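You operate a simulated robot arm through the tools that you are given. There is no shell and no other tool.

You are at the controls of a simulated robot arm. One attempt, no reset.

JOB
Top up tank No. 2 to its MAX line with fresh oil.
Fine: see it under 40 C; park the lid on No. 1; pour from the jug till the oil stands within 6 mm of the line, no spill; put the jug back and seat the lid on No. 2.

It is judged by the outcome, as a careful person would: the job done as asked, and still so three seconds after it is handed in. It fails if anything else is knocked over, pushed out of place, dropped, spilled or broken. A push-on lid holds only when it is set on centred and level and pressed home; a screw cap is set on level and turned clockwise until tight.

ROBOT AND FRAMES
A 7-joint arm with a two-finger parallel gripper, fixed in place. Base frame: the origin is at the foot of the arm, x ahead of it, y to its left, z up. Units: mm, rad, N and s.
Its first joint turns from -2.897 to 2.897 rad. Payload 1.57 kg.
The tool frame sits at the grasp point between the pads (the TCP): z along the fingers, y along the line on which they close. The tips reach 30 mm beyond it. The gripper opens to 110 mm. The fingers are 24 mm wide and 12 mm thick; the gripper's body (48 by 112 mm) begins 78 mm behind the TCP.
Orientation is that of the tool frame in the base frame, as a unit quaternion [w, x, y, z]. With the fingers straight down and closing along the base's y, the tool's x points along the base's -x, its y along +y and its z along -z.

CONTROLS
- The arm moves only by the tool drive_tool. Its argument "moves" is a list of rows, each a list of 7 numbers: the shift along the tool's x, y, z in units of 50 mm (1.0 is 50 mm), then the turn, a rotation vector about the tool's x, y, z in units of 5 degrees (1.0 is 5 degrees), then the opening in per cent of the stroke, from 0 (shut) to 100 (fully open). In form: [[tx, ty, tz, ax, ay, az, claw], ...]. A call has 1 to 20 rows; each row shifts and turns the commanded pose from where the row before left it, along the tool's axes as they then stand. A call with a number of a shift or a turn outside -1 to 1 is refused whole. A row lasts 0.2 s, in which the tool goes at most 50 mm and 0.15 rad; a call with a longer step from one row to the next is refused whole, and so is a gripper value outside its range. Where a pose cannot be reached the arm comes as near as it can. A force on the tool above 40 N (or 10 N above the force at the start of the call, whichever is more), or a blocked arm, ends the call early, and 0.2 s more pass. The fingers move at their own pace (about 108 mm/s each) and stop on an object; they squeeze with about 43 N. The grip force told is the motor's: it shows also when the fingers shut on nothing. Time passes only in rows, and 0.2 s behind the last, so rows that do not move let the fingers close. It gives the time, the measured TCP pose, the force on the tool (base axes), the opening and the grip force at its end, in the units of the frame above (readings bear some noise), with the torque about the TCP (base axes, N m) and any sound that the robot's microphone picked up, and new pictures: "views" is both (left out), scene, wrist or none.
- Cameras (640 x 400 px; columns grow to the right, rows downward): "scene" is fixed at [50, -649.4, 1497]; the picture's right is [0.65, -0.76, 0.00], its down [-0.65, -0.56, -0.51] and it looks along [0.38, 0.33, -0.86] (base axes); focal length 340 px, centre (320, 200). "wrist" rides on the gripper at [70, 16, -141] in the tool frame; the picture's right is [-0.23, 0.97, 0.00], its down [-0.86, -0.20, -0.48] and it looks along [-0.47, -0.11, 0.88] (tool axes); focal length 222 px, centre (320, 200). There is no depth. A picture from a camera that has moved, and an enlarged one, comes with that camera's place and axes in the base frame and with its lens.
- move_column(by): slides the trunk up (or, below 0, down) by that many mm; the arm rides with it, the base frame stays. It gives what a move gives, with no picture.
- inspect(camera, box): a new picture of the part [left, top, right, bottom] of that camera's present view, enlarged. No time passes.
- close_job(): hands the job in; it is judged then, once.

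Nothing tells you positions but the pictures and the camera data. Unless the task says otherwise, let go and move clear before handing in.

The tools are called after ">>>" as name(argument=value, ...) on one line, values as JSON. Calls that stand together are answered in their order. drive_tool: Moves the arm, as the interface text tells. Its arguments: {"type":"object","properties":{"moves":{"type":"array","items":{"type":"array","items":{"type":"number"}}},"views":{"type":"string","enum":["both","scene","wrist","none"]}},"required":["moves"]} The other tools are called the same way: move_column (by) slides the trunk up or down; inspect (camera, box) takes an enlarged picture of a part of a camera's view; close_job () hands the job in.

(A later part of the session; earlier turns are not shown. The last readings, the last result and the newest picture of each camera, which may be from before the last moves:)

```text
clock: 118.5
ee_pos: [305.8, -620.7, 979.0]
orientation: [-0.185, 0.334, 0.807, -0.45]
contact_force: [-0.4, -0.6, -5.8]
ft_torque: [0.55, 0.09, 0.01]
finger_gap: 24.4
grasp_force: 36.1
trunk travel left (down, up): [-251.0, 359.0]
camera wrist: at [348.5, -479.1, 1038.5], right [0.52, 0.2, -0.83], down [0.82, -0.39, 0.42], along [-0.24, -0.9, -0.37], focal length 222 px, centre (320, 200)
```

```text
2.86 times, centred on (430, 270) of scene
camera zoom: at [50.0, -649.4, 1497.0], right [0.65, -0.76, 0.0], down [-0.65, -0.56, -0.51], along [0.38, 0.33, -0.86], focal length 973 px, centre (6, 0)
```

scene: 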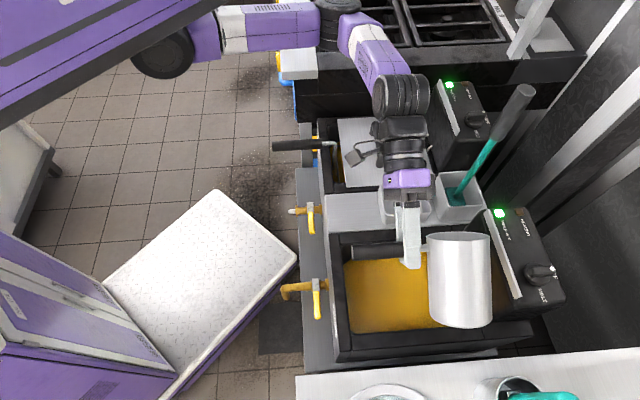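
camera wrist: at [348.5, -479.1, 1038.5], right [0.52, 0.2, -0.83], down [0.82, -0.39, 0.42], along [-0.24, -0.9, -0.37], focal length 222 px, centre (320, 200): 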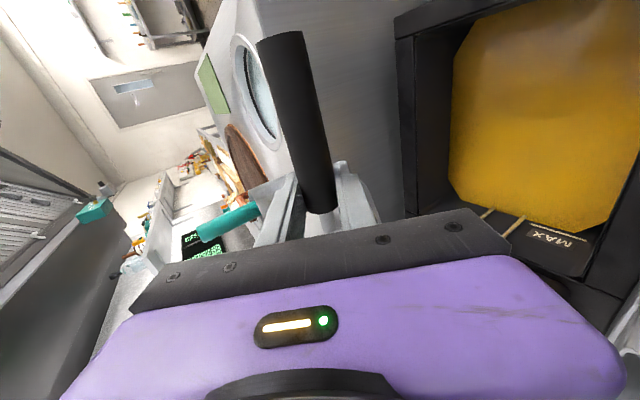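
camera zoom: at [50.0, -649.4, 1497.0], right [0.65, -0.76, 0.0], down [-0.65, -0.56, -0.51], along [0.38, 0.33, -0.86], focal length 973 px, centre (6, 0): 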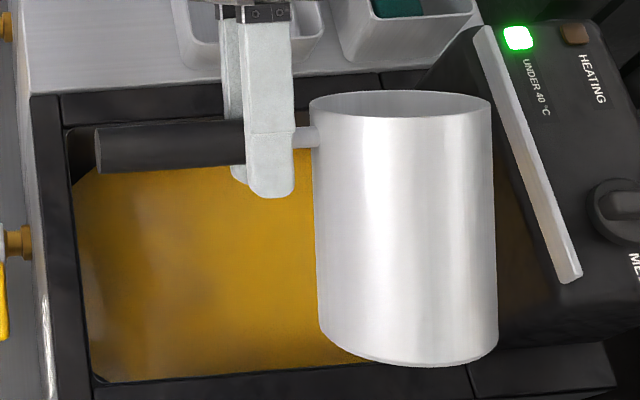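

Still no flow at 58°, so the jug holds less than I estimated. I'll continue in small steps.

>>> drive_tool(moves=[[0, 0, 0, 0.4, 0, 0, 0], [0, 0, 0, 0.4, 0, 0, 0], [0, 0, 0, 0, 0, 0, 0], [0, 0, 0, 0, 0, 0, 0], [0, 0, 0, 0, 0, 0, 0]])

>>> inspect(camera="wrist", box=[490, 160, 640, 260])

>>> inspect(camera="scene", box=[330, 200, 530, 340])

```text
clock: 119.7
ee_pos: [305.7, -621.4, 980.1]
orientation: [-0.196, 0.327, 0.791, -0.478]
contact_force: [-0.8, 0.0, -5.8]
ft_torque: [0.58, 0.08, 0.04]
finger_gap: 24.5
grasp_force: 36.4
trunk travel left (down, up): [-251.0, 359.0]
camera wrist: at [351.7, -476.7, 1029.7], right [0.48, 0.16, -0.86], down [0.84, -0.37, 0.4], along [-0.25, -0.92, -0.31], focal length 222 px, centre (320, 200)
```

scene: 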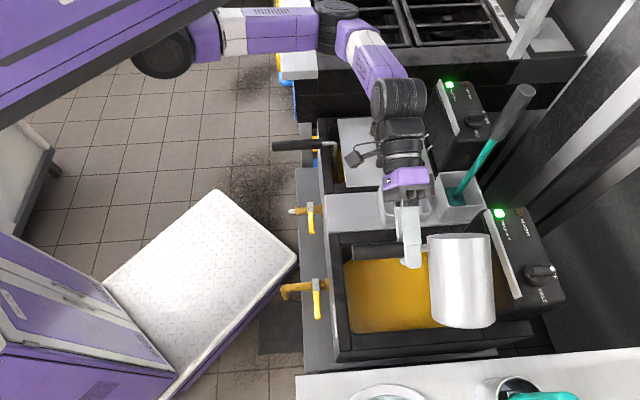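
wrist: 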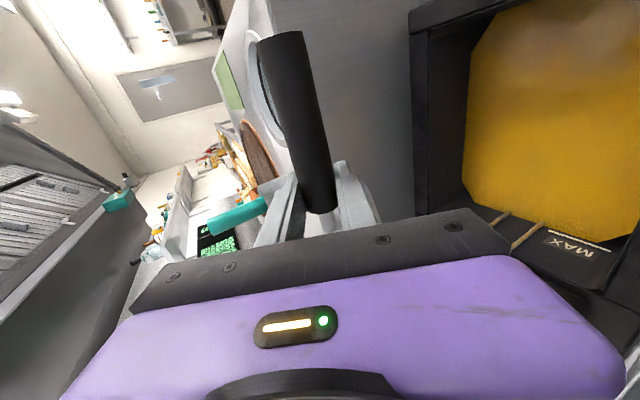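

```text
4.00 times, centred on (565, 210) of wrist
camera zoom: at [351.7, -476.7, 1029.7], right [0.48, 0.16, -0.86], down [0.84, -0.37, 0.4], along [-0.25, -0.92, -0.31], focal length 888 px, centre (-660, 160)
```

zoom: 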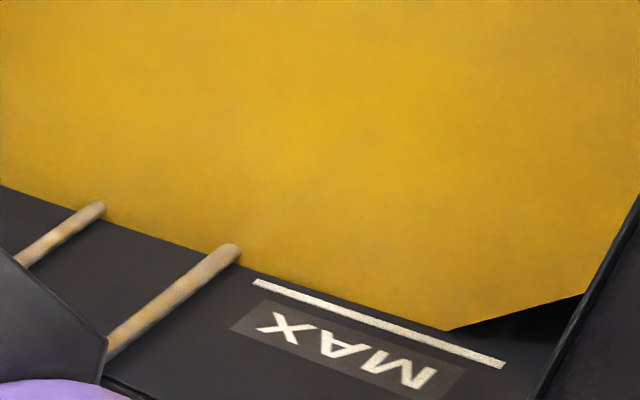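

```text
2.86 times, centred on (430, 270) of scene
camera zoom: at [50.0, -649.4, 1497.0], right [0.65, -0.76, 0.0], down [-0.65, -0.56, -0.51], along [0.38, 0.33, -0.86], focal length 973 px, centre (6, 0)
```

zoom: 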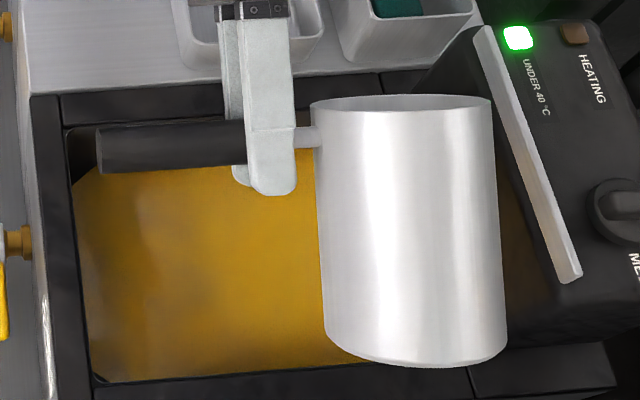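

>>> drive_tool(moves=[[0, 0, 0, 0.4, 0, 0, 0], [0, 0, 0, 0.4, 0, 0, 0], [0, 0, 0, 0, 0, 0, 0], [0, 0, 0, 0, 0, 0, 0], [0, 0, 0, 0, 0, 0, 0]])

>>> inspect(camera="wrist", box=[490, 170, 640, 270])

>>> inspect(camera="scene", box=[330, 200, 530, 340])

```text
clock: 120.9
ee_pos: [304.7, -619.8, 978.6]
orientation: [-0.208, 0.32, 0.774, -0.505]
contact_force: [0.3, 0.1, -5.8]
ft_torque: [0.58, 0.05, 0.05]
finger_gap: 24.6
grasp_force: 36.0
trunk travel left (down, up): [-251.0, 359.0]
camera wrist: at [353.5, -474.3, 1019.6], right [0.44, 0.12, -0.89], down [0.86, -0.35, 0.38], along [-0.27, -0.93, -0.25], focal length 222 px, centre (320, 200)
```

scene: 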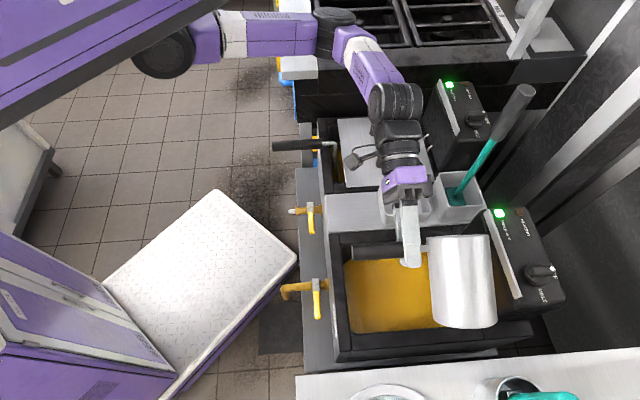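
wrist: 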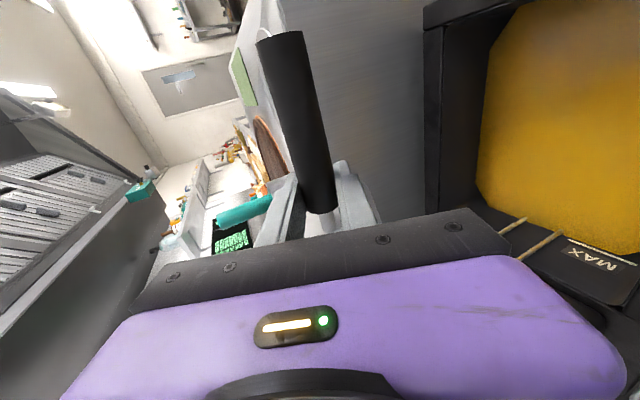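

```text
4.00 times, centred on (565, 220) of wrist
camera zoom: at [353.5, -474.3, 1019.6], right [0.44, 0.12, -0.89], down [0.86, -0.35, 0.38], along [-0.27, -0.93, -0.25], focal length 888 px, centre (-660, 120)
```

zoom: 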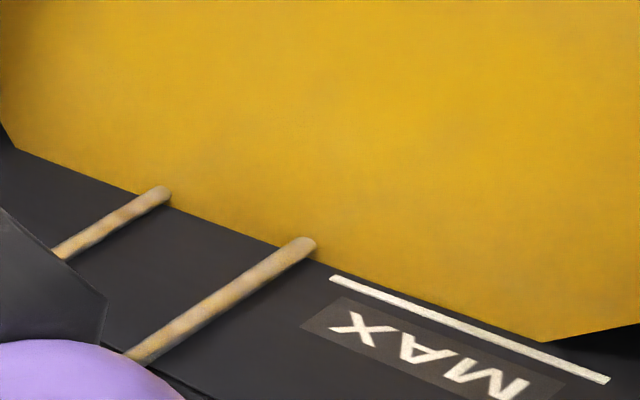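

```text
2.86 times, centred on (430, 270) of scene
camera zoom: at [50.0, -649.4, 1497.0], right [0.65, -0.76, 0.0], down [-0.65, -0.56, -0.51], along [0.38, 0.33, -0.86], focal length 973 px, centre (6, 0)
```

zoom: 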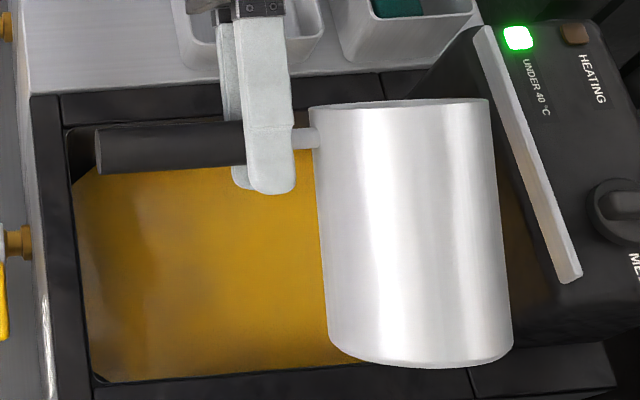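

The line-to-oil gap in the gauge view has shrunk from about 12 mm to about 6.5 mm over these steps, so oil is flowing; the weight reading just doesn't show it. I'll continue gently toward the line.

>>> drive_tool(moves=[[0, 0, 0, 0.4, 0, 0, 0], [0, 0, 0, 0, 0, 0, 0], [0, 0, 0, 0, 0, 0, 0], [0, 0, 0, 0, 0, 0, 0], [0, 0, 0, 0, 0, 0, 0], [0, 0, 0, 0, 0, 0, 0]])

>>> inspect(camera="wrist", box=[490, 170, 640, 270])

>>> inspect(camera="scene", box=[330, 200, 530, 340])

```text
clock: 122.3
ee_pos: [306.5, -619.2, 978.7]
orientation: [-0.213, 0.316, 0.765, -0.519]
contact_force: [-0.3, 0.5, -6.5]
ft_torque: [0.55, 0.05, 0.04]
finger_gap: 24.3
grasp_force: 35.8
trunk travel left (down, up): [-251.0, 359.0]
camera wrist: at [354.4, -473.0, 1014.5], right [0.42, 0.09, -0.9], down [0.87, -0.34, 0.36], along [-0.27, -0.94, -0.22], focal length 222 px, centre (320, 200)
```

scene: 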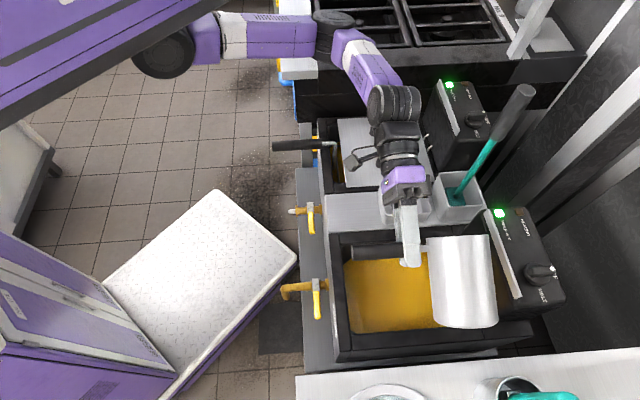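
wrist: 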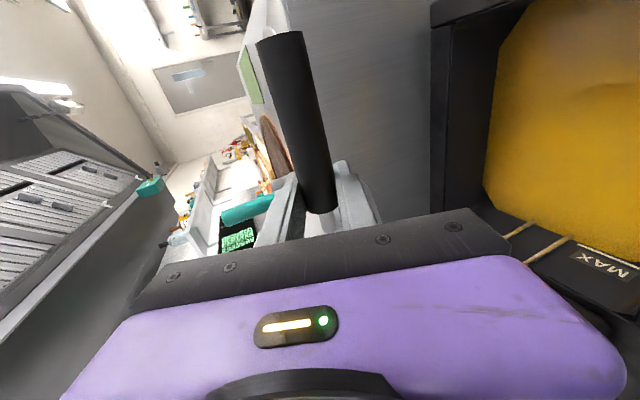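

```text
4.00 times, centred on (565, 220) of wrist
camera zoom: at [354.4, -473.0, 1014.5], right [0.42, 0.09, -0.9], down [0.87, -0.34, 0.36], along [-0.27, -0.94, -0.22], focal length 888 px, centre (-660, 120)
```

zoom: 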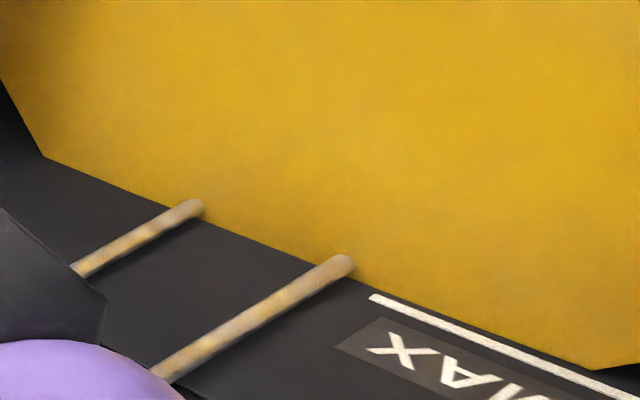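

```text
2.86 times, centred on (430, 270) of scene
camera zoom: at [50.0, -649.4, 1497.0], right [0.65, -0.76, 0.0], down [-0.65, -0.56, -0.51], along [0.38, 0.33, -0.86], focal length 973 px, centre (6, 0)
```

zoom: 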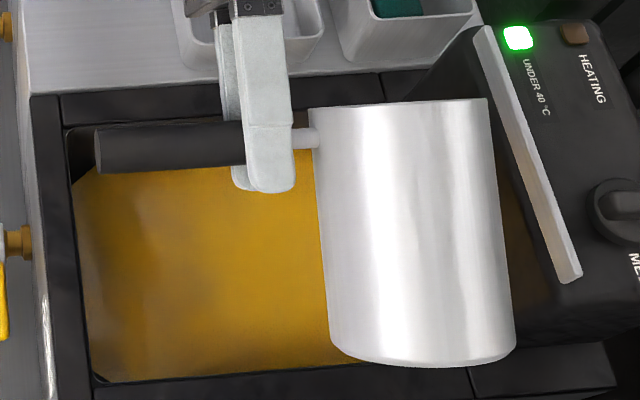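

>>> drive_tool(moves=[[0, 0, 0, 0.4, 0, 0, 0], [0, 0, 0, 0.4, 0, 0, 0], [0, 0, 0, 0, 0, 0, 0], [0, 0, 0, 0, 0, 0, 0], [0, 0, 0, 0, 0, 0, 0], [0, 0, 0, 0, 0, 0, 0]])

>>> inspect(camera="wrist", box=[500, 180, 640, 280])

>>> inspect(camera="scene", box=[330, 200, 530, 340])

```text
clock: 123.7
ee_pos: [305.7, -620.1, 979.4]
orientation: [-0.224, 0.308, 0.747, -0.545]
contact_force: [0.9, 0.1, -6.3]
ft_torque: [0.6, 0.02, 0.03]
finger_gap: 24.5
grasp_force: 36.2
trunk travel left (down, up): [-251.0, 359.0]
camera wrist: at [356.7, -471.7, 1005.7], right [0.37, 0.05, -0.93], down [0.88, -0.32, 0.34], along [-0.28, -0.94, -0.16], focal length 222 px, centre (320, 200)
```

scene: 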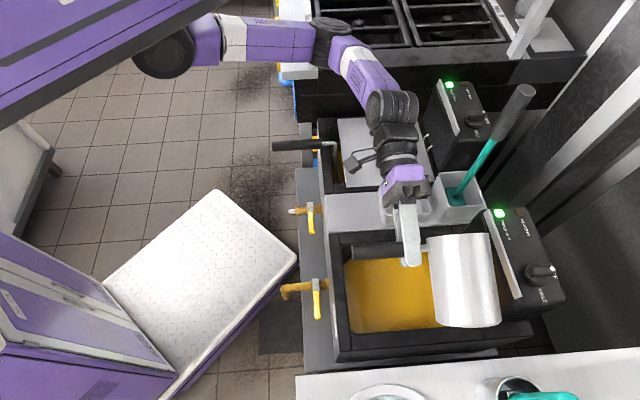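
wrist: 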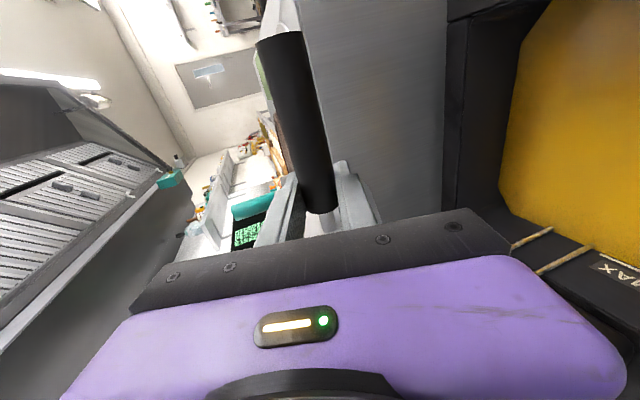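

```text
4.00 times, centred on (570, 230) of wrist
camera zoom: at [356.7, -471.7, 1005.7], right [0.37, 0.05, -0.93], down [0.88, -0.32, 0.34], along [-0.28, -0.94, -0.16], focal length 888 px, centre (-680, 80)
```

zoom: 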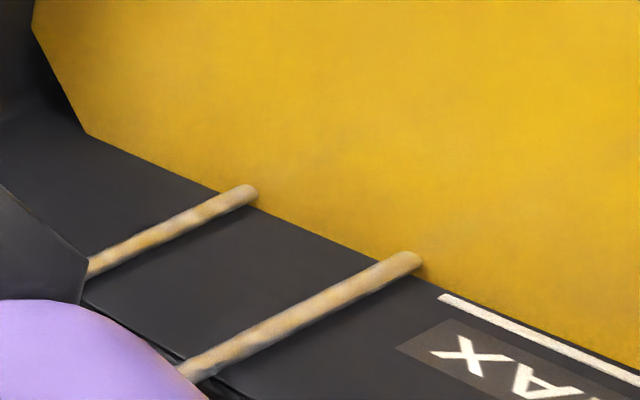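

```text
2.86 times, centred on (430, 270) of scene
camera zoom: at [50.0, -649.4, 1497.0], right [0.65, -0.76, 0.0], down [-0.65, -0.56, -0.51], along [0.38, 0.33, -0.86], focal length 973 px, centre (6, 0)
```

zoom: 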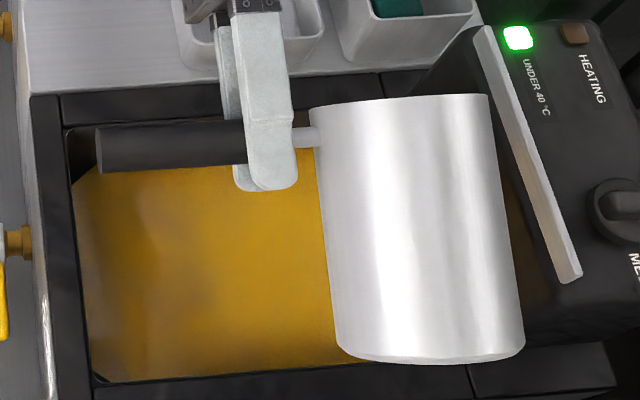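

The gap is down to about 4 mm, already inside the tolerance. I'll ease on to bring it closer to the line.

>>> drive_tool(moves=[[0, 0, 0, 0.4, 0, 0, 0], [0, 0, 0, 0.4, 0, 0, 0], [0, 0, 0, 0, 0, 0, 0], [0, 0, 0, 0, 0, 0, 0], [0, 0, 0, 0, 0, 0, 0], [0, 0, 0, 0, 0, 0, 0], [0, 0, 0, 0, 0, 0, 0]])

>>> inspect(camera="wrist", box=[500, 190, 640, 290])

>>> inspect(camera="scene", box=[330, 200, 530, 340])

```text
clock: 125.3
ee_pos: [304.9, -622.9, 986.2]
orientation: [-0.225, 0.31, 0.728, -0.569]
contact_force: [0.7, -0.2, -5.9]
ft_torque: [0.59, 0.04, -0.02]
finger_gap: 24.3
grasp_force: 36.5
trunk travel left (down, up): [-251.0, 359.0]
camera wrist: at [357.3, -472.1, 1002.5], right [0.35, -0.01, -0.94], down [0.89, -0.31, 0.34], along [-0.29, -0.95, -0.1], focal length 222 px, centre (320, 200)
```

scene: 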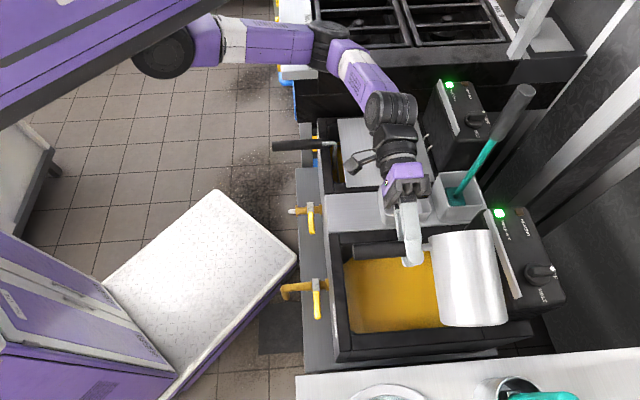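
wrist: 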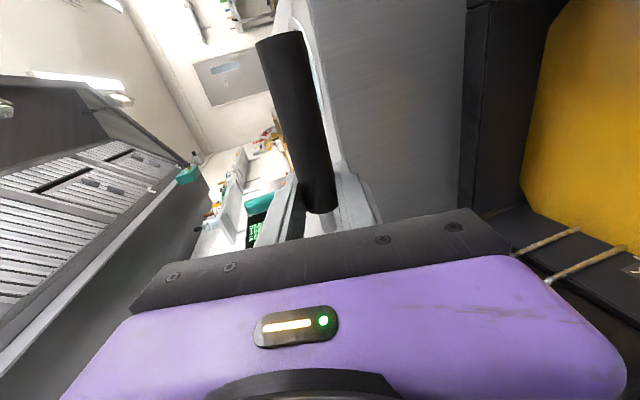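

```text
4.00 times, centred on (570, 240) of wrist
camera zoom: at [357.3, -472.1, 1002.5], right [0.35, -0.01, -0.94], down [0.89, -0.31, 0.34], along [-0.29, -0.95, -0.1], focal length 888 px, centre (-680, 40)
```

zoom: 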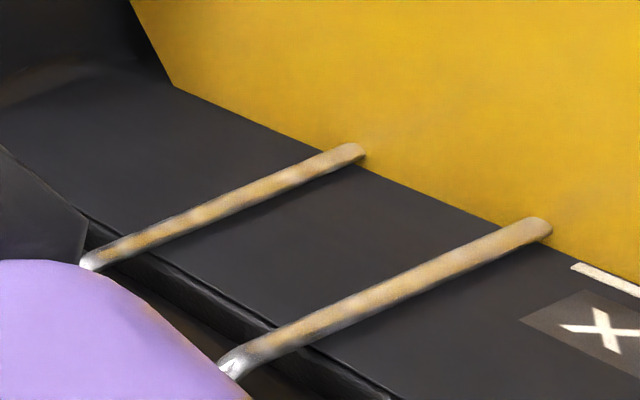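

```text
2.86 times, centred on (430, 270) of scene
camera zoom: at [50.0, -649.4, 1497.0], right [0.65, -0.76, 0.0], down [-0.65, -0.56, -0.51], along [0.38, 0.33, -0.86], focal length 973 px, centre (6, 0)
```

zoom: 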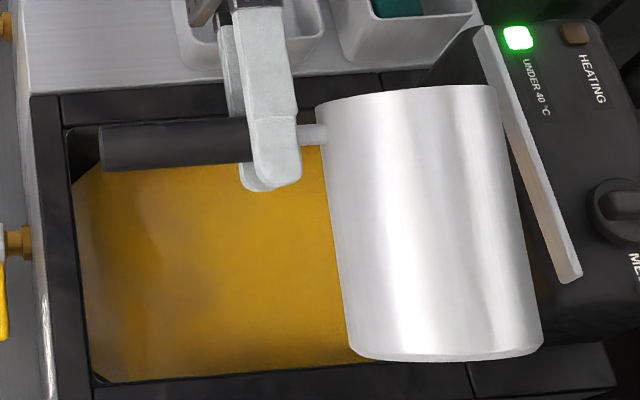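

>>> inspect(camera="wrist", box=[600, 220, 640, 280])

>>> inspect(camera="scene", box=[336, 240, 376, 270])

```text
6.67 times, centred on (620, 250) of wrist
camera zoom: at [357.3, -472.1, 1002.5], right [0.35, -0.01, -0.94], down [0.89, -0.31, 0.34], along [-0.29, -0.95, -0.1], focal length 1481 px, centre (-1680, -133)
```

zoom: 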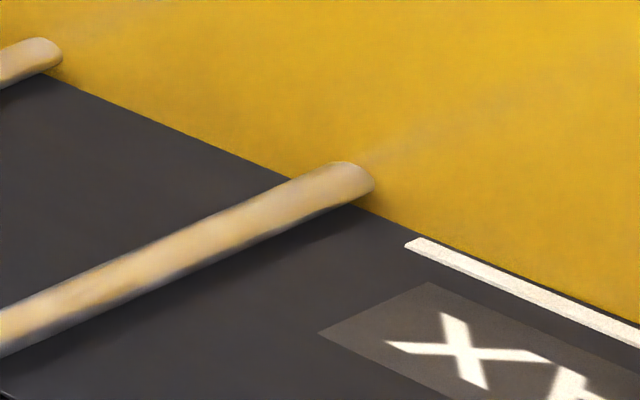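

```text
13.33 times, centred on (356, 255) of scene
camera zoom: at [50.0, -649.4, 1497.0], right [0.65, -0.76, 0.0], down [-0.65, -0.56, -0.51], along [0.38, 0.33, -0.86], focal length 4539 px, centre (-160, -533)
```

zoom: 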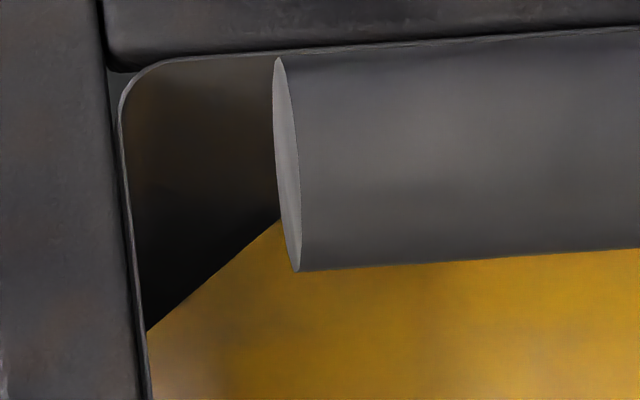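

The close-up shows the oil edge now only about 2–3 mm short of the line, which is well within 6 mm, and the arm is near its roll limit. I'll roll the jug back upright smoothly.

>>> drive_tool(moves=[[0, 0, 0, -0.4, 0, 0, 0], [0, 0, 0, -0.6, 0, 0, 0], [0, 0, 0, -0.8, 0, 0, 0], [0, 0, 0, -0.8, 0, 0, 0], [0, 0, 0, -0.8, 0, 0, 0], [0, 0, 0, -0.8, 0, 0, 0], [0, 0, 0, -0.8, 0, 0, 0], [0, 0, 0, -0.8, 0, 0, 0], [0, 0, 0, 0, 0, 0, 0]])

>>> inspect(camera="wrist", box=[410, 160, 560, 260])

```text
clock: 127.3
ee_pos: [305.4, -620.1, 978.5]
orientation: [-0.153, 0.35, 0.847, -0.37]
contact_force: [0.6, -1.4, -6.1]
ft_torque: [0.54, 0.11, 0.01]
finger_gap: 24.5
grasp_force: 36.3
trunk travel left (down, up): [-251.0, 359.0]
camera wrist: at [338.9, -489.0, 1061.2], right [0.63, 0.31, -0.71], down [0.76, -0.45, 0.47], along [-0.18, -0.84, -0.52], focal length 222 px, centre (320, 200)
```

scene: 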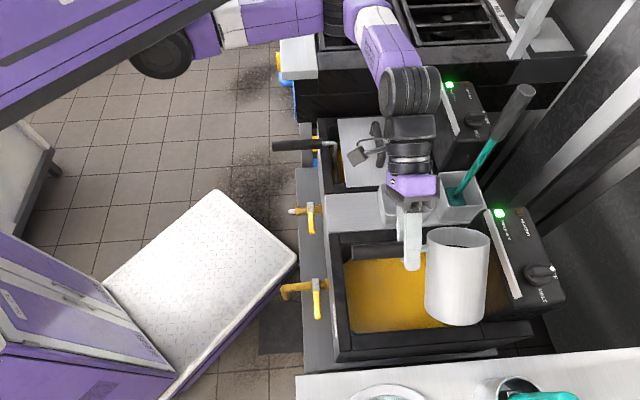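
wrist: 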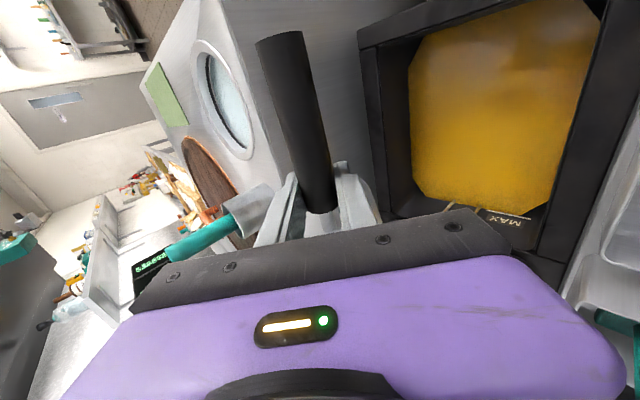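

```text
4.00 times, centred on (485, 210) of wrist
camera zoom: at [338.9, -489.0, 1061.2], right [0.63, 0.31, -0.71], down [0.76, -0.45, 0.47], along [-0.18, -0.84, -0.52], focal length 888 px, centre (-340, 160)
```

zoom: 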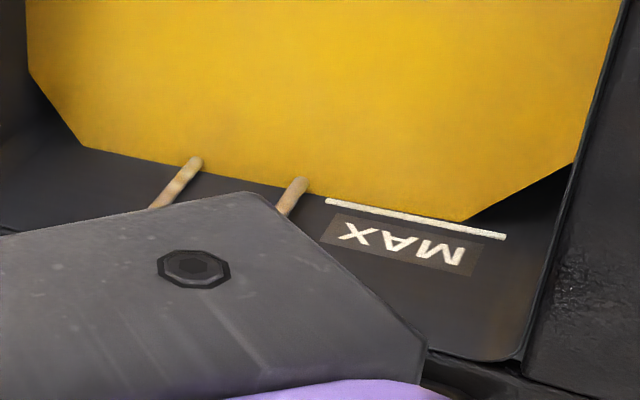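

Here the gap looks larger than I'd estimated. I'll measure precisely before going on.

>>> inspect(camera="wrist", box=[480, 195, 540, 235])

```text
10.00 times, centred on (510, 215) of wrist
camera zoom: at [338.9, -489.0, 1061.2], right [0.63, 0.31, -0.71], down [0.76, -0.45, 0.47], along [-0.18, -0.84, -0.52], focal length 2221 px, centre (-1580, 50)
```

zoom: 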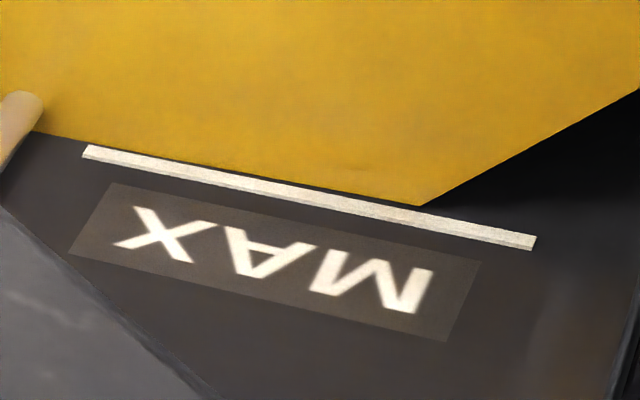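

At 10× zoom the oil edge is about 12 px from the line's centre, roughly 3.5 mm short. I'll roll upright and cross-check from the scene camera before putting the jug away.

>>> drive_tool(moves=[[0, 0, 0, -0.6, 0, 0, 0], [0, 0, 0, -0.8, 0, 0, 0], [0, 0, 0, -0.8, 0, 0, 0], [0, 0, 0, -0.8, 0, 0, 0], [0, 0, 0, -0.8, 0, 0, 0], [0, 0, 0, -0.8, 0, 0, 0], [0, 0, 0, -0.8, 0, 0, 0], [0, 0, 0, -0.8, 0, 0, 0], [0, 0, 0, -0.8, 0, 0, 0], [0, 0, 0, -0.8, 0, 0, 0], [0, 0, 0, -0.8, 0, 0, 0], [0, 0, 0, -0.5, 0, 0, 0], [0, 0, 0, -0.3, 0, 0, 0], [0, 0, 0, 0, 0, 0, 0], [0.2, 0, -0.1, 0, 0, 0, 0], [0.4, 0, -0.1, 0, 0, 0, 0], [0.4, 0, 0, 0, 0, 0, 0], [0.3, 0, 0, 0, 0, 0, 0], [0.1, 0, 0, 0, 0, 0, 0], [0, 0, 0, 0, 0, 0, 0]])

>>> inspect(camera="scene", box=[435, 250, 465, 275])

>>> inspect(camera="scene", box=[330, 180, 530, 340])

```text
clock: 131.5
ee_pos: [257.1, -570.6, 987.9]
orientation: [0.0, 0.382, 0.924, -0.002]
contact_force: [-0.1, -0.3, -5.8]
ft_torque: [0.29, 0.35, 0.0]
finger_gap: 24.4
grasp_force: 36.4
trunk travel left (down, up): [-251.0, 359.0]
camera wrist: at [220.4, -508.8, 1127.9], right [0.85, 0.53, 0.0], down [0.46, -0.74, 0.48], along [0.25, -0.41, -0.88], focal length 222 px, centre (320, 200)
```

scene: 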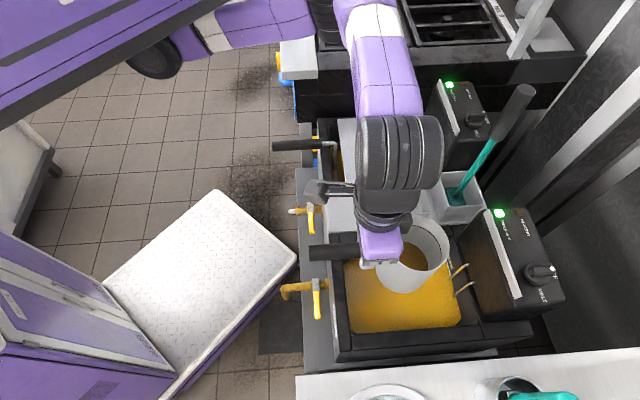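
wrist: 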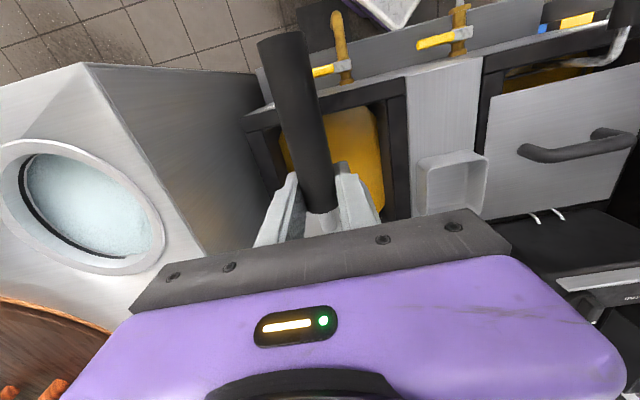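

```text
16.00 times, centred on (450, 262) of scene
camera zoom: at [50.0, -649.4, 1497.0], right [0.65, -0.76, 0.0], down [-0.65, -0.56, -0.51], along [0.38, 0.33, -0.86], focal length 5447 px, centre (-1760, -800)
```

zoom: 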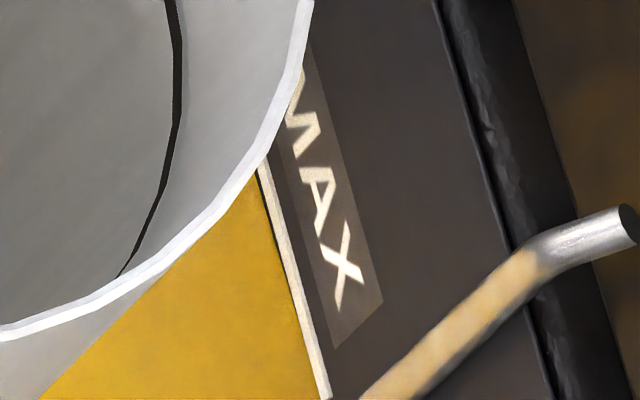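

```text
2.50 times, centred on (430, 260) of scene
camera zoom: at [50.0, -649.4, 1497.0], right [0.65, -0.76, 0.0], down [-0.65, -0.56, -0.51], along [0.38, 0.33, -0.86], focal length 851 px, centre (45, 50)
```

zoom: 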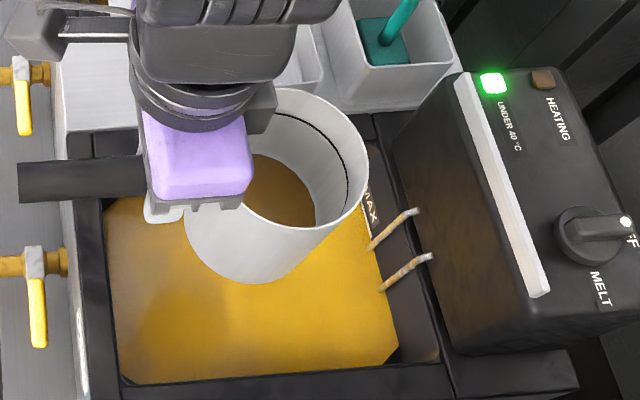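

Both views agree: the oil stands about 3.5 mm under the line's centre, inside the 6 mm band, and nothing is spilled. Now I'll carry the jug back along the same path to its place.

>>> drive_tool(moves=[[0.07, 0.15, 0, 0, 0, 0, 0], [0.14, 0.3, 0, 0, 0, 0, 0], [0.17, 0.35, 0, 0, 0, 0, 0], [0.17, 0.35, 0, 0, 0, 0, 0], [0.15, 0.36, 0, 0, 0, 0, 0], [0.12, 0.4, 0, 0, 0, 0, 0], [0.11, 0.4, 0, 0, 0, 0, 0], [0.11, 0.4, 0, 0, 0, 0, 0], [0.11, 0.4, 0, 0, 0, 0, 0], [0.11, 0.38, 0, 0, 0, 0, 0], [0.08, 0.22, 0, 0, 0, 0, 0], [0.06, 0.12, 0, 0, 0, 0, 0], [0, 0, 0, 0, 0, 0, 0], [0, 0, 0, 0, 0, 0, 0]])

>>> inspect(camera="scene", box=[260, 80, 420, 230])

```text
clock: 134.5
ee_pos: [342.8, -383.4, 989.0]
orientation: [0.0, 0.382, 0.924, -0.002]
contact_force: [-0.9, -0.2, -5.0]
ft_torque: [0.33, 0.3, -0.02]
finger_gap: 24.3
grasp_force: 36.8
trunk travel left (down, up): [-251.0, 359.0]
camera wrist: at [306.6, -321.5, 1128.9], right [0.85, 0.53, 0.0], down [0.46, -0.74, 0.48], along [0.25, -0.41, -0.88], focal length 222 px, centre (320, 200)
```

scene: 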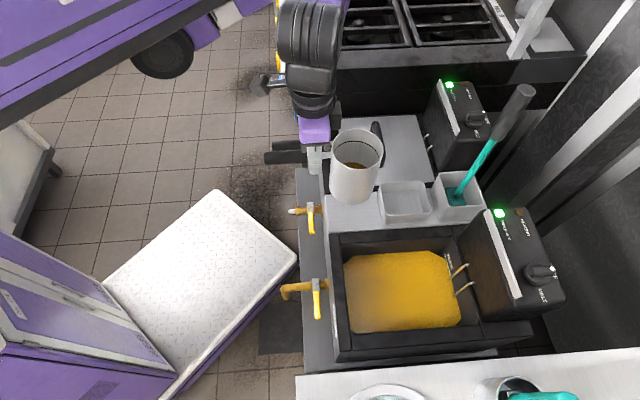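
wrist: 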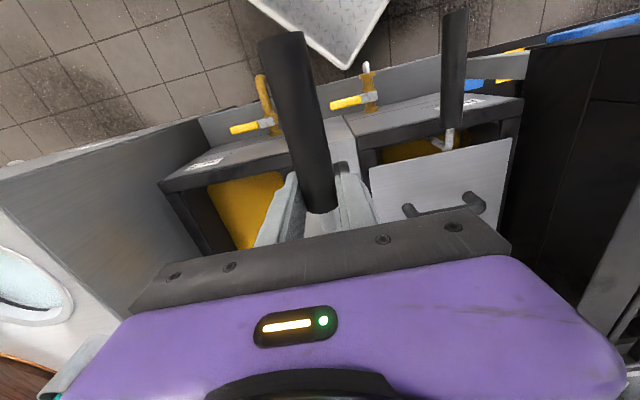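

```text
2.67 times, centred on (340, 155) of scene
camera zoom: at [50.0, -649.4, 1497.0], right [0.65, -0.76, 0.0], down [-0.65, -0.56, -0.51], along [0.38, 0.33, -0.86], focal length 908 px, centre (267, 320)
```

zoom: 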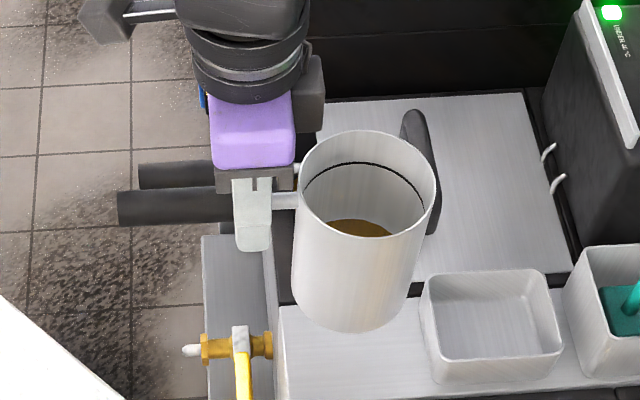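

Jug is above its place with a little oil left. Let me double-check the level with the tank view now unobstructed.

>>> inspect(camera="scene", box=[435, 250, 465, 275])

>>> inspect(camera="scene", box=[330, 220, 490, 340])

```text
16.00 times, centred on (450, 262) of scene
camera zoom: at [50.0, -649.4, 1497.0], right [0.65, -0.76, 0.0], down [-0.65, -0.56, -0.51], along [0.38, 0.33, -0.86], focal length 5447 px, centre (-1760, -800)
```

zoom: 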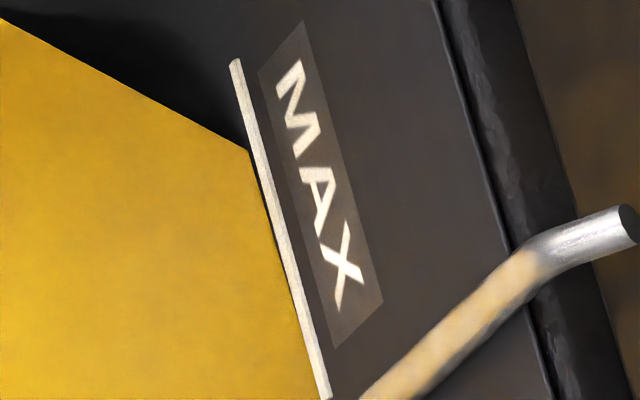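

```text
3.33 times, centred on (410, 280) of scene
camera zoom: at [50.0, -649.4, 1497.0], right [0.65, -0.76, 0.0], down [-0.65, -0.56, -0.51], along [0.38, 0.33, -0.86], focal length 1135 px, centre (20, -67)
```

zoom: 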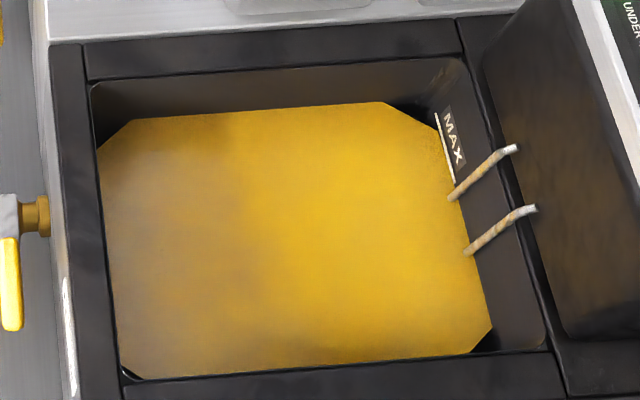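

The scene view confirms the level: the dark sliver between the oil and the line is only a few millimetres, about 3–4 mm to its centre. I'm satisfied, so I'll set the jug down in its original spot.

>>> drive_tool(moves=[[-0.03, 0, 0.3, 0, 0, 0, 0], [0, 0, 0.3, 0, 0, 0, 0], [0, 0, 0.2, 0, 0, 0, 0], [0, 0, 0, 0, 0, 0, 0]], views="none")

>>> move_column(by=-58)

>>> inspect(camera="scene", box=[260, 80, 420, 230])

```text
clock: 135.5
ee_pos: [342.8, -385.1, 948.7]
orientation: [0.0, 0.382, 0.924, -0.001]
contact_force: [0.0, -0.5, -5.6]
ft_torque: [0.33, 0.32, -0.02]
finger_gap: 24.4
grasp_force: 36.6
trunk travel left (down, up): [-251.0, 359.0]
```

```text
clock: 136.5
ee_pos: [343.1, -387.0, 890.2]
orientation: [0.0, 0.382, 0.924, -0.002]
contact_force: [-0.6, 0.0, -5.8]
ft_torque: [0.32, 0.31, -0.01]
finger_gap: 24.2
grasp_force: 36.1
trunk travel left (down, up): [-193.0, 417.0]
```

```text
2.67 times, centred on (340, 155) of scene
camera zoom: at [50.0, -649.4, 1497.0], right [0.65, -0.76, 0.0], down [-0.65, -0.56, -0.51], along [0.38, 0.33, -0.86], focal length 908 px, centre (267, 320)
```

zoom: 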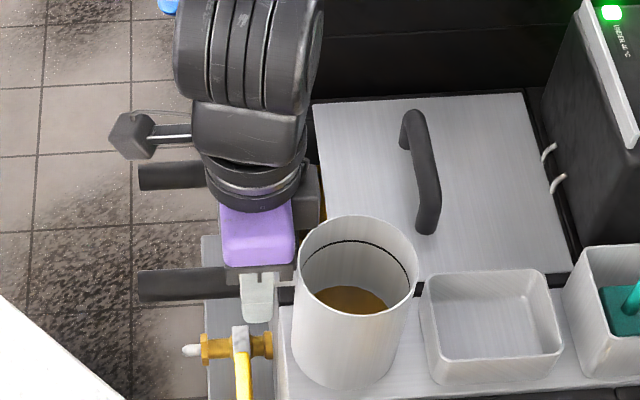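

>>> drive_tool(moves=[[0.03, 0.03, 0.05, 0, 0, 0, 0], [0, 0, 0.06, 0, 0, 0, 0], [0, 0, 0.06, 0, 0, 0, 0], [0, 0, 0.03, 0, 0, 0, 0], [0, 0, 0, 0, 0, 0, 0]], views="none")

>>> inspect(camera="scene", box=[260, 80, 420, 230])

```text
clock: 137.7
ee_pos: [342.5, -384.5, 882.6]
orientation: [0.001, 0.382, 0.924, -0.002]
contact_force: [-0.7, 6.1, 12.3]
ft_torque: [-0.66, -0.67, 0.32]
finger_gap: 24.9
grasp_force: 36.2
trunk travel left (down, up): [-193.0, 417.0]
```

```text
2.67 times, centred on (340, 155) of scene
camera zoom: at [50.0, -649.4, 1497.0], right [0.65, -0.76, 0.0], down [-0.65, -0.56, -0.51], along [0.38, 0.33, -0.86], focal length 908 px, centre (267, 320)
```

zoom: 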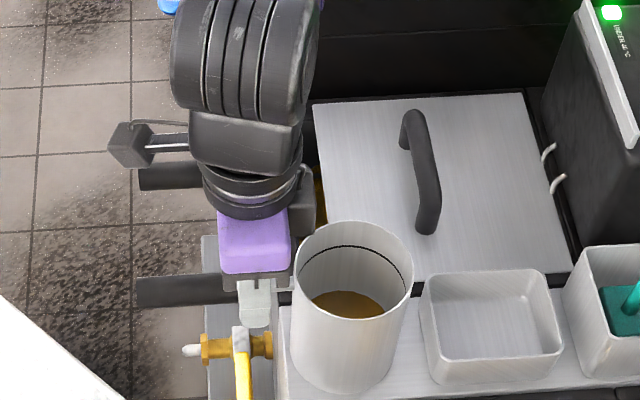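

The jug is down on its tray with contact felt, and its image matches the original position. I'll relieve the push, open, and rise straight up with the trunk.

>>> drive_tool(moves=[[0, 0, -0.03, 0, 0, 0, 0], [0, 0, -0.01, 0, 0, 0, 0], [0, 0, 0, 0, 0, 0, 25], [0, 0, 0, 0, 0, 0, 40], [0, 0, 0, 0, 0, 0, 70], [0, 0, 0, 0, 0, 0, 90], [0, 0, 0, 0, 0, 0, 90]], views="none")

>>> move_column(by=110)

>>> drive_tool(moves=[[0, 0, 0, 0, 0, 0, 90]])

>>> inspect(camera="scene", box=[260, 80, 420, 230])

```text
clock: 139.3
ee_pos: [342.1, -384.4, 882.6]
orientation: [-0.001, 0.381, 0.925, -0.002]
contact_force: [0.0, 0.1, 0.0]
ft_torque: [0.0, -0.02, -0.02]
finger_gap: 99.2
grasp_force: 0.2
trunk travel left (down, up): [-193.0, 417.0]
```

```text
clock: 140.7
ee_pos: [341.9, -384.7, 994.2]
orientation: [0.0, 0.382, 0.924, -0.003]
contact_force: [-0.7, 0.5, -0.6]
ft_torque: [0.0, -0.02, -0.04]
finger_gap: 99.1
grasp_force: 0.0
trunk travel left (down, up): [-303.0, 307.0]
```

```text
clock: 141.1
ee_pos: [341.7, -384.6, 992.7]
orientation: [0.0, 0.382, 0.924, -0.001]
contact_force: [-0.1, -0.1, -0.4]
ft_torque: [-0.02, -0.01, 0.01]
finger_gap: 99.1
grasp_force: 0.0
trunk travel left (down, up): [-303.0, 307.0]
camera wrist: at [306.0, -322.3, 1132.9], right [0.85, 0.53, 0.0], down [0.46, -0.74, 0.48], along [0.25, -0.41, -0.88], focal length 222 px, centre (320, 200)
```

scene: 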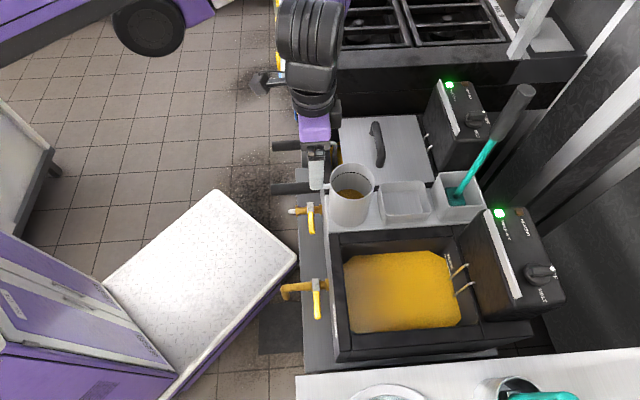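
wrist: 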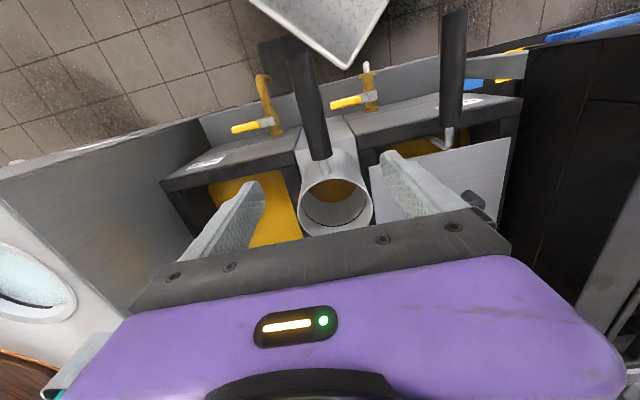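

```text
2.67 times, centred on (340, 155) of scene
camera zoom: at [50.0, -649.4, 1497.0], right [0.65, -0.76, 0.0], down [-0.65, -0.56, -0.51], along [0.38, 0.33, -0.86], focal length 908 px, centre (267, 320)
```

zoom: 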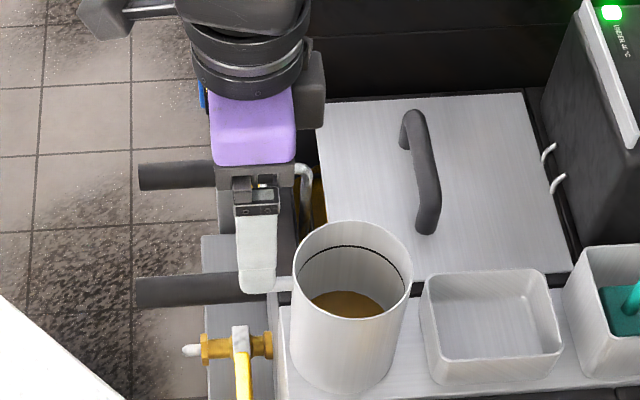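

The jug is back in place, upright and steady. Before fitting the lid I'll take one low, close look at the MAX line to verify the level.

>>> drive_tool(moves=[[-0.4, -0.5, 0, 0, 0, 0, 20], [-0.4, -0.5, 0, 0, 0, 0, 20], [-0.4, -0.5, 0, 0, 0, 0, 20], [-0.4, -0.5, 0, 0, 0, 0, 20], [-0.4, -0.6, 0, 0, 0, 0, 20], [0, 0, 0.7, 0, 0, 0, 20], [0, 0, 0.8, 0, 0, 0, 20], [0, 0, 0.8, 0, 0, 0, 20], [0, 0, 0.8, 0, 0, 0, 20], [0, 0, 0, 0, 0, 0, 20]])

>>> inspect(camera="wrist", box=[270, 150, 470, 275])

```text
clock: 143.3
ee_pos: [319.1, -548.6, 837.6]
orientation: [0.0, 0.382, 0.924, -0.003]
contact_force: [0.5, -0.4, -0.9]
ft_torque: [-0.03, 0.02, 0.01]
finger_gap: 22.0
grasp_force: 0.2
trunk travel left (down, up): [-303.0, 307.0]
camera wrist: at [283.4, -486.6, 978.4], right [0.85, 0.53, 0.0], down [0.47, -0.74, 0.48], along [0.25, -0.41, -0.88], focal length 222 px, centre (320, 200)
```

scene: 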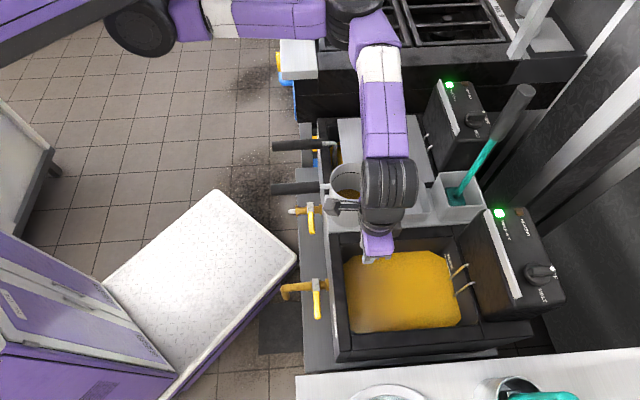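
wrist: 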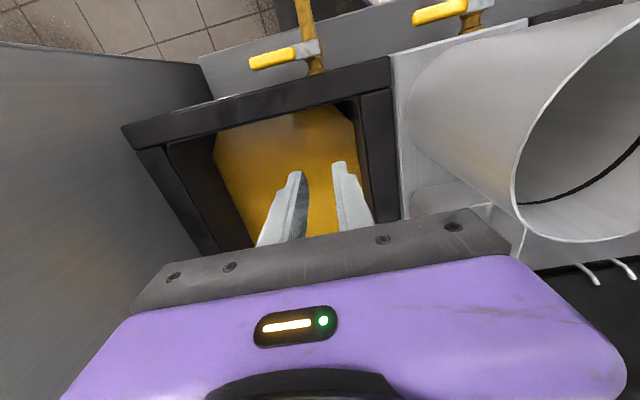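

```text
3.20 times, centred on (370, 212) of wrist
camera zoom: at [283.4, -486.6, 978.4], right [0.85, 0.53, 0.0], down [0.47, -0.74, 0.48], along [0.25, -0.41, -0.88], focal length 711 px, centre (160, 160)
```

zoom: 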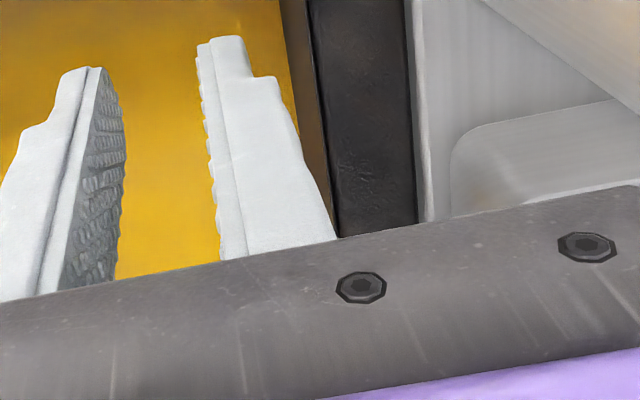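

The hand hides the line from this angle, so the earlier readings stand; they agree with each other at roughly 3–4 mm. I'll go up, turn the tool, and fetch the lid from No. 1.

>>> drive_tool(moves=[[0, 0, -0.8, 0, 0, 0, 60], [0, 0, -0.8, 0, 0, 0, 100], [0, 0, -0.9, 0, 0, 0, 100], [0, 0, -0.9, 0, 0, 0, 100], [0, 0, 0, 0, 0, 0, 100]], views="none")

>>> drive_tool(moves=[[0, 0, 0, 0, 0, -1, 100], [0, 0, 0, 0, 0, -1, 100], [0, 0, 0, 0, 0, -1, 100], [0, 0, 0, 0, 0, -1, 100], [0, 0, 0, 0, 0, -1, 100], [0, 0, 0, 0, 0, -1, 100], [0, 0, 0, 0, 0, -1, 100], [0, 0, 0, 0, 0, -1, 100], [0, 0, 0, 0, 0, -1, 100], [0, 0, 0, 0, 0, -1, 100], [0, 0, 0, 0, 0, -1, 100], [0, 0, 0, 0, 0, -1, 100], [0, 0, 0, 0, 0, -1, 100], [0, 0, 0, 0, 0, -1, 100], [0, 0, 0, 0, 0, -1, 100], [0, 0, 0, 0, 0, -1, 100], [0, 0, 0, 0, 0, -1, 100], [0, 0, 0, 0, 0, -1, 100], [0, 0, 0, 0, 0, 0, 100]], views="scene")

```text
clock: 144.5
ee_pos: [320.9, -548.0, 1008.1]
orientation: [0.0, 0.383, 0.924, -0.002]
contact_force: [-0.2, 0.0, 0.0]
ft_torque: [-0.02, -0.01, -0.01]
finger_gap: 109.9
grasp_force: 0.0
trunk travel left (down, up): [-303.0, 307.0]
```

```text
clock: 148.5
ee_pos: [321.4, -546.3, 1007.8]
orientation: [-0.001, -0.383, 0.924, -0.001]
contact_force: [-0.9, -0.1, 0.5]
ft_torque: [0.0, 0.02, 0.01]
finger_gap: 109.9
grasp_force: 0.1
trunk travel left (down, up): [-303.0, 307.0]
```

scene: 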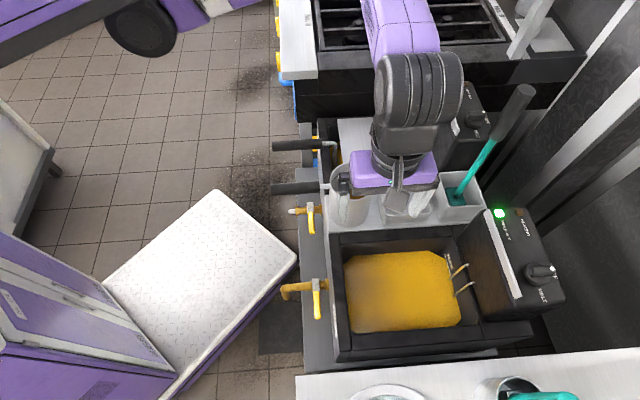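

>>> drive_tool(moves=[[-0.5, 0, 0, 0, 0, 0, 100], [-0.81, 0, 0, 0, 0, 0, 100], [-0.81, 0, 0, 0, 0, 0, 100], [-0.81, 0, 0, 0, 0, 0, 100], [-0.81, 0, 0, 0, 0, 0, 100], [-0.81, 0, 0, 0, 0, 0, 100], [-0.81, 0, 0, 0, 0, 0, 100], [-0.81, 0, 0, 0, 0, 0, 100], [0, -0.6, 0, 0, 0, 0, 100], [0, -0.6, 0, 0, 0, 0, 100], [0, -0.4, 0, 0, 0, 0, 100], [0, 0, 0, 0, 0, 0, 100]])

```text
clock: 151.1
ee_pos: [596.0, -385.1, 1009.3]
orientation: [-0.001, -0.383, 0.924, -0.002]
contact_force: [-0.6, 0.3, -0.1]
ft_torque: [0.02, 0.01, 0.03]
finger_gap: 110.1
grasp_force: 0.0
trunk travel left (down, up): [-303.0, 307.0]
camera wrist: at [535.7, -421.2, 1148.9], right [-0.53, 0.85, 0.0], down [0.75, 0.47, 0.48], along [0.41, 0.25, -0.88], focal length 222 px, centre (320, 200)
```

scene: 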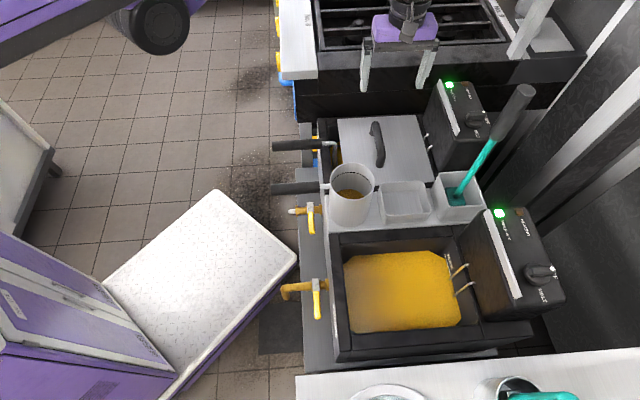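
wrist: 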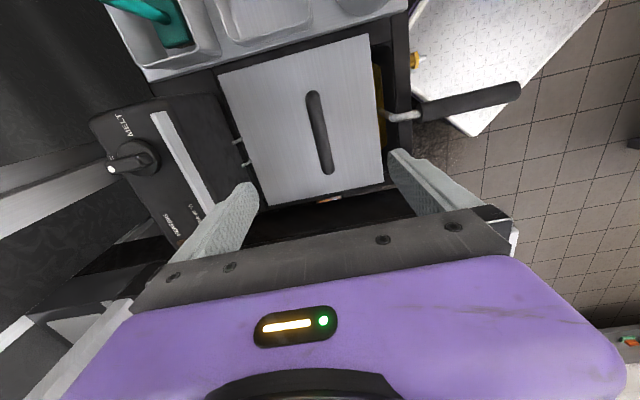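

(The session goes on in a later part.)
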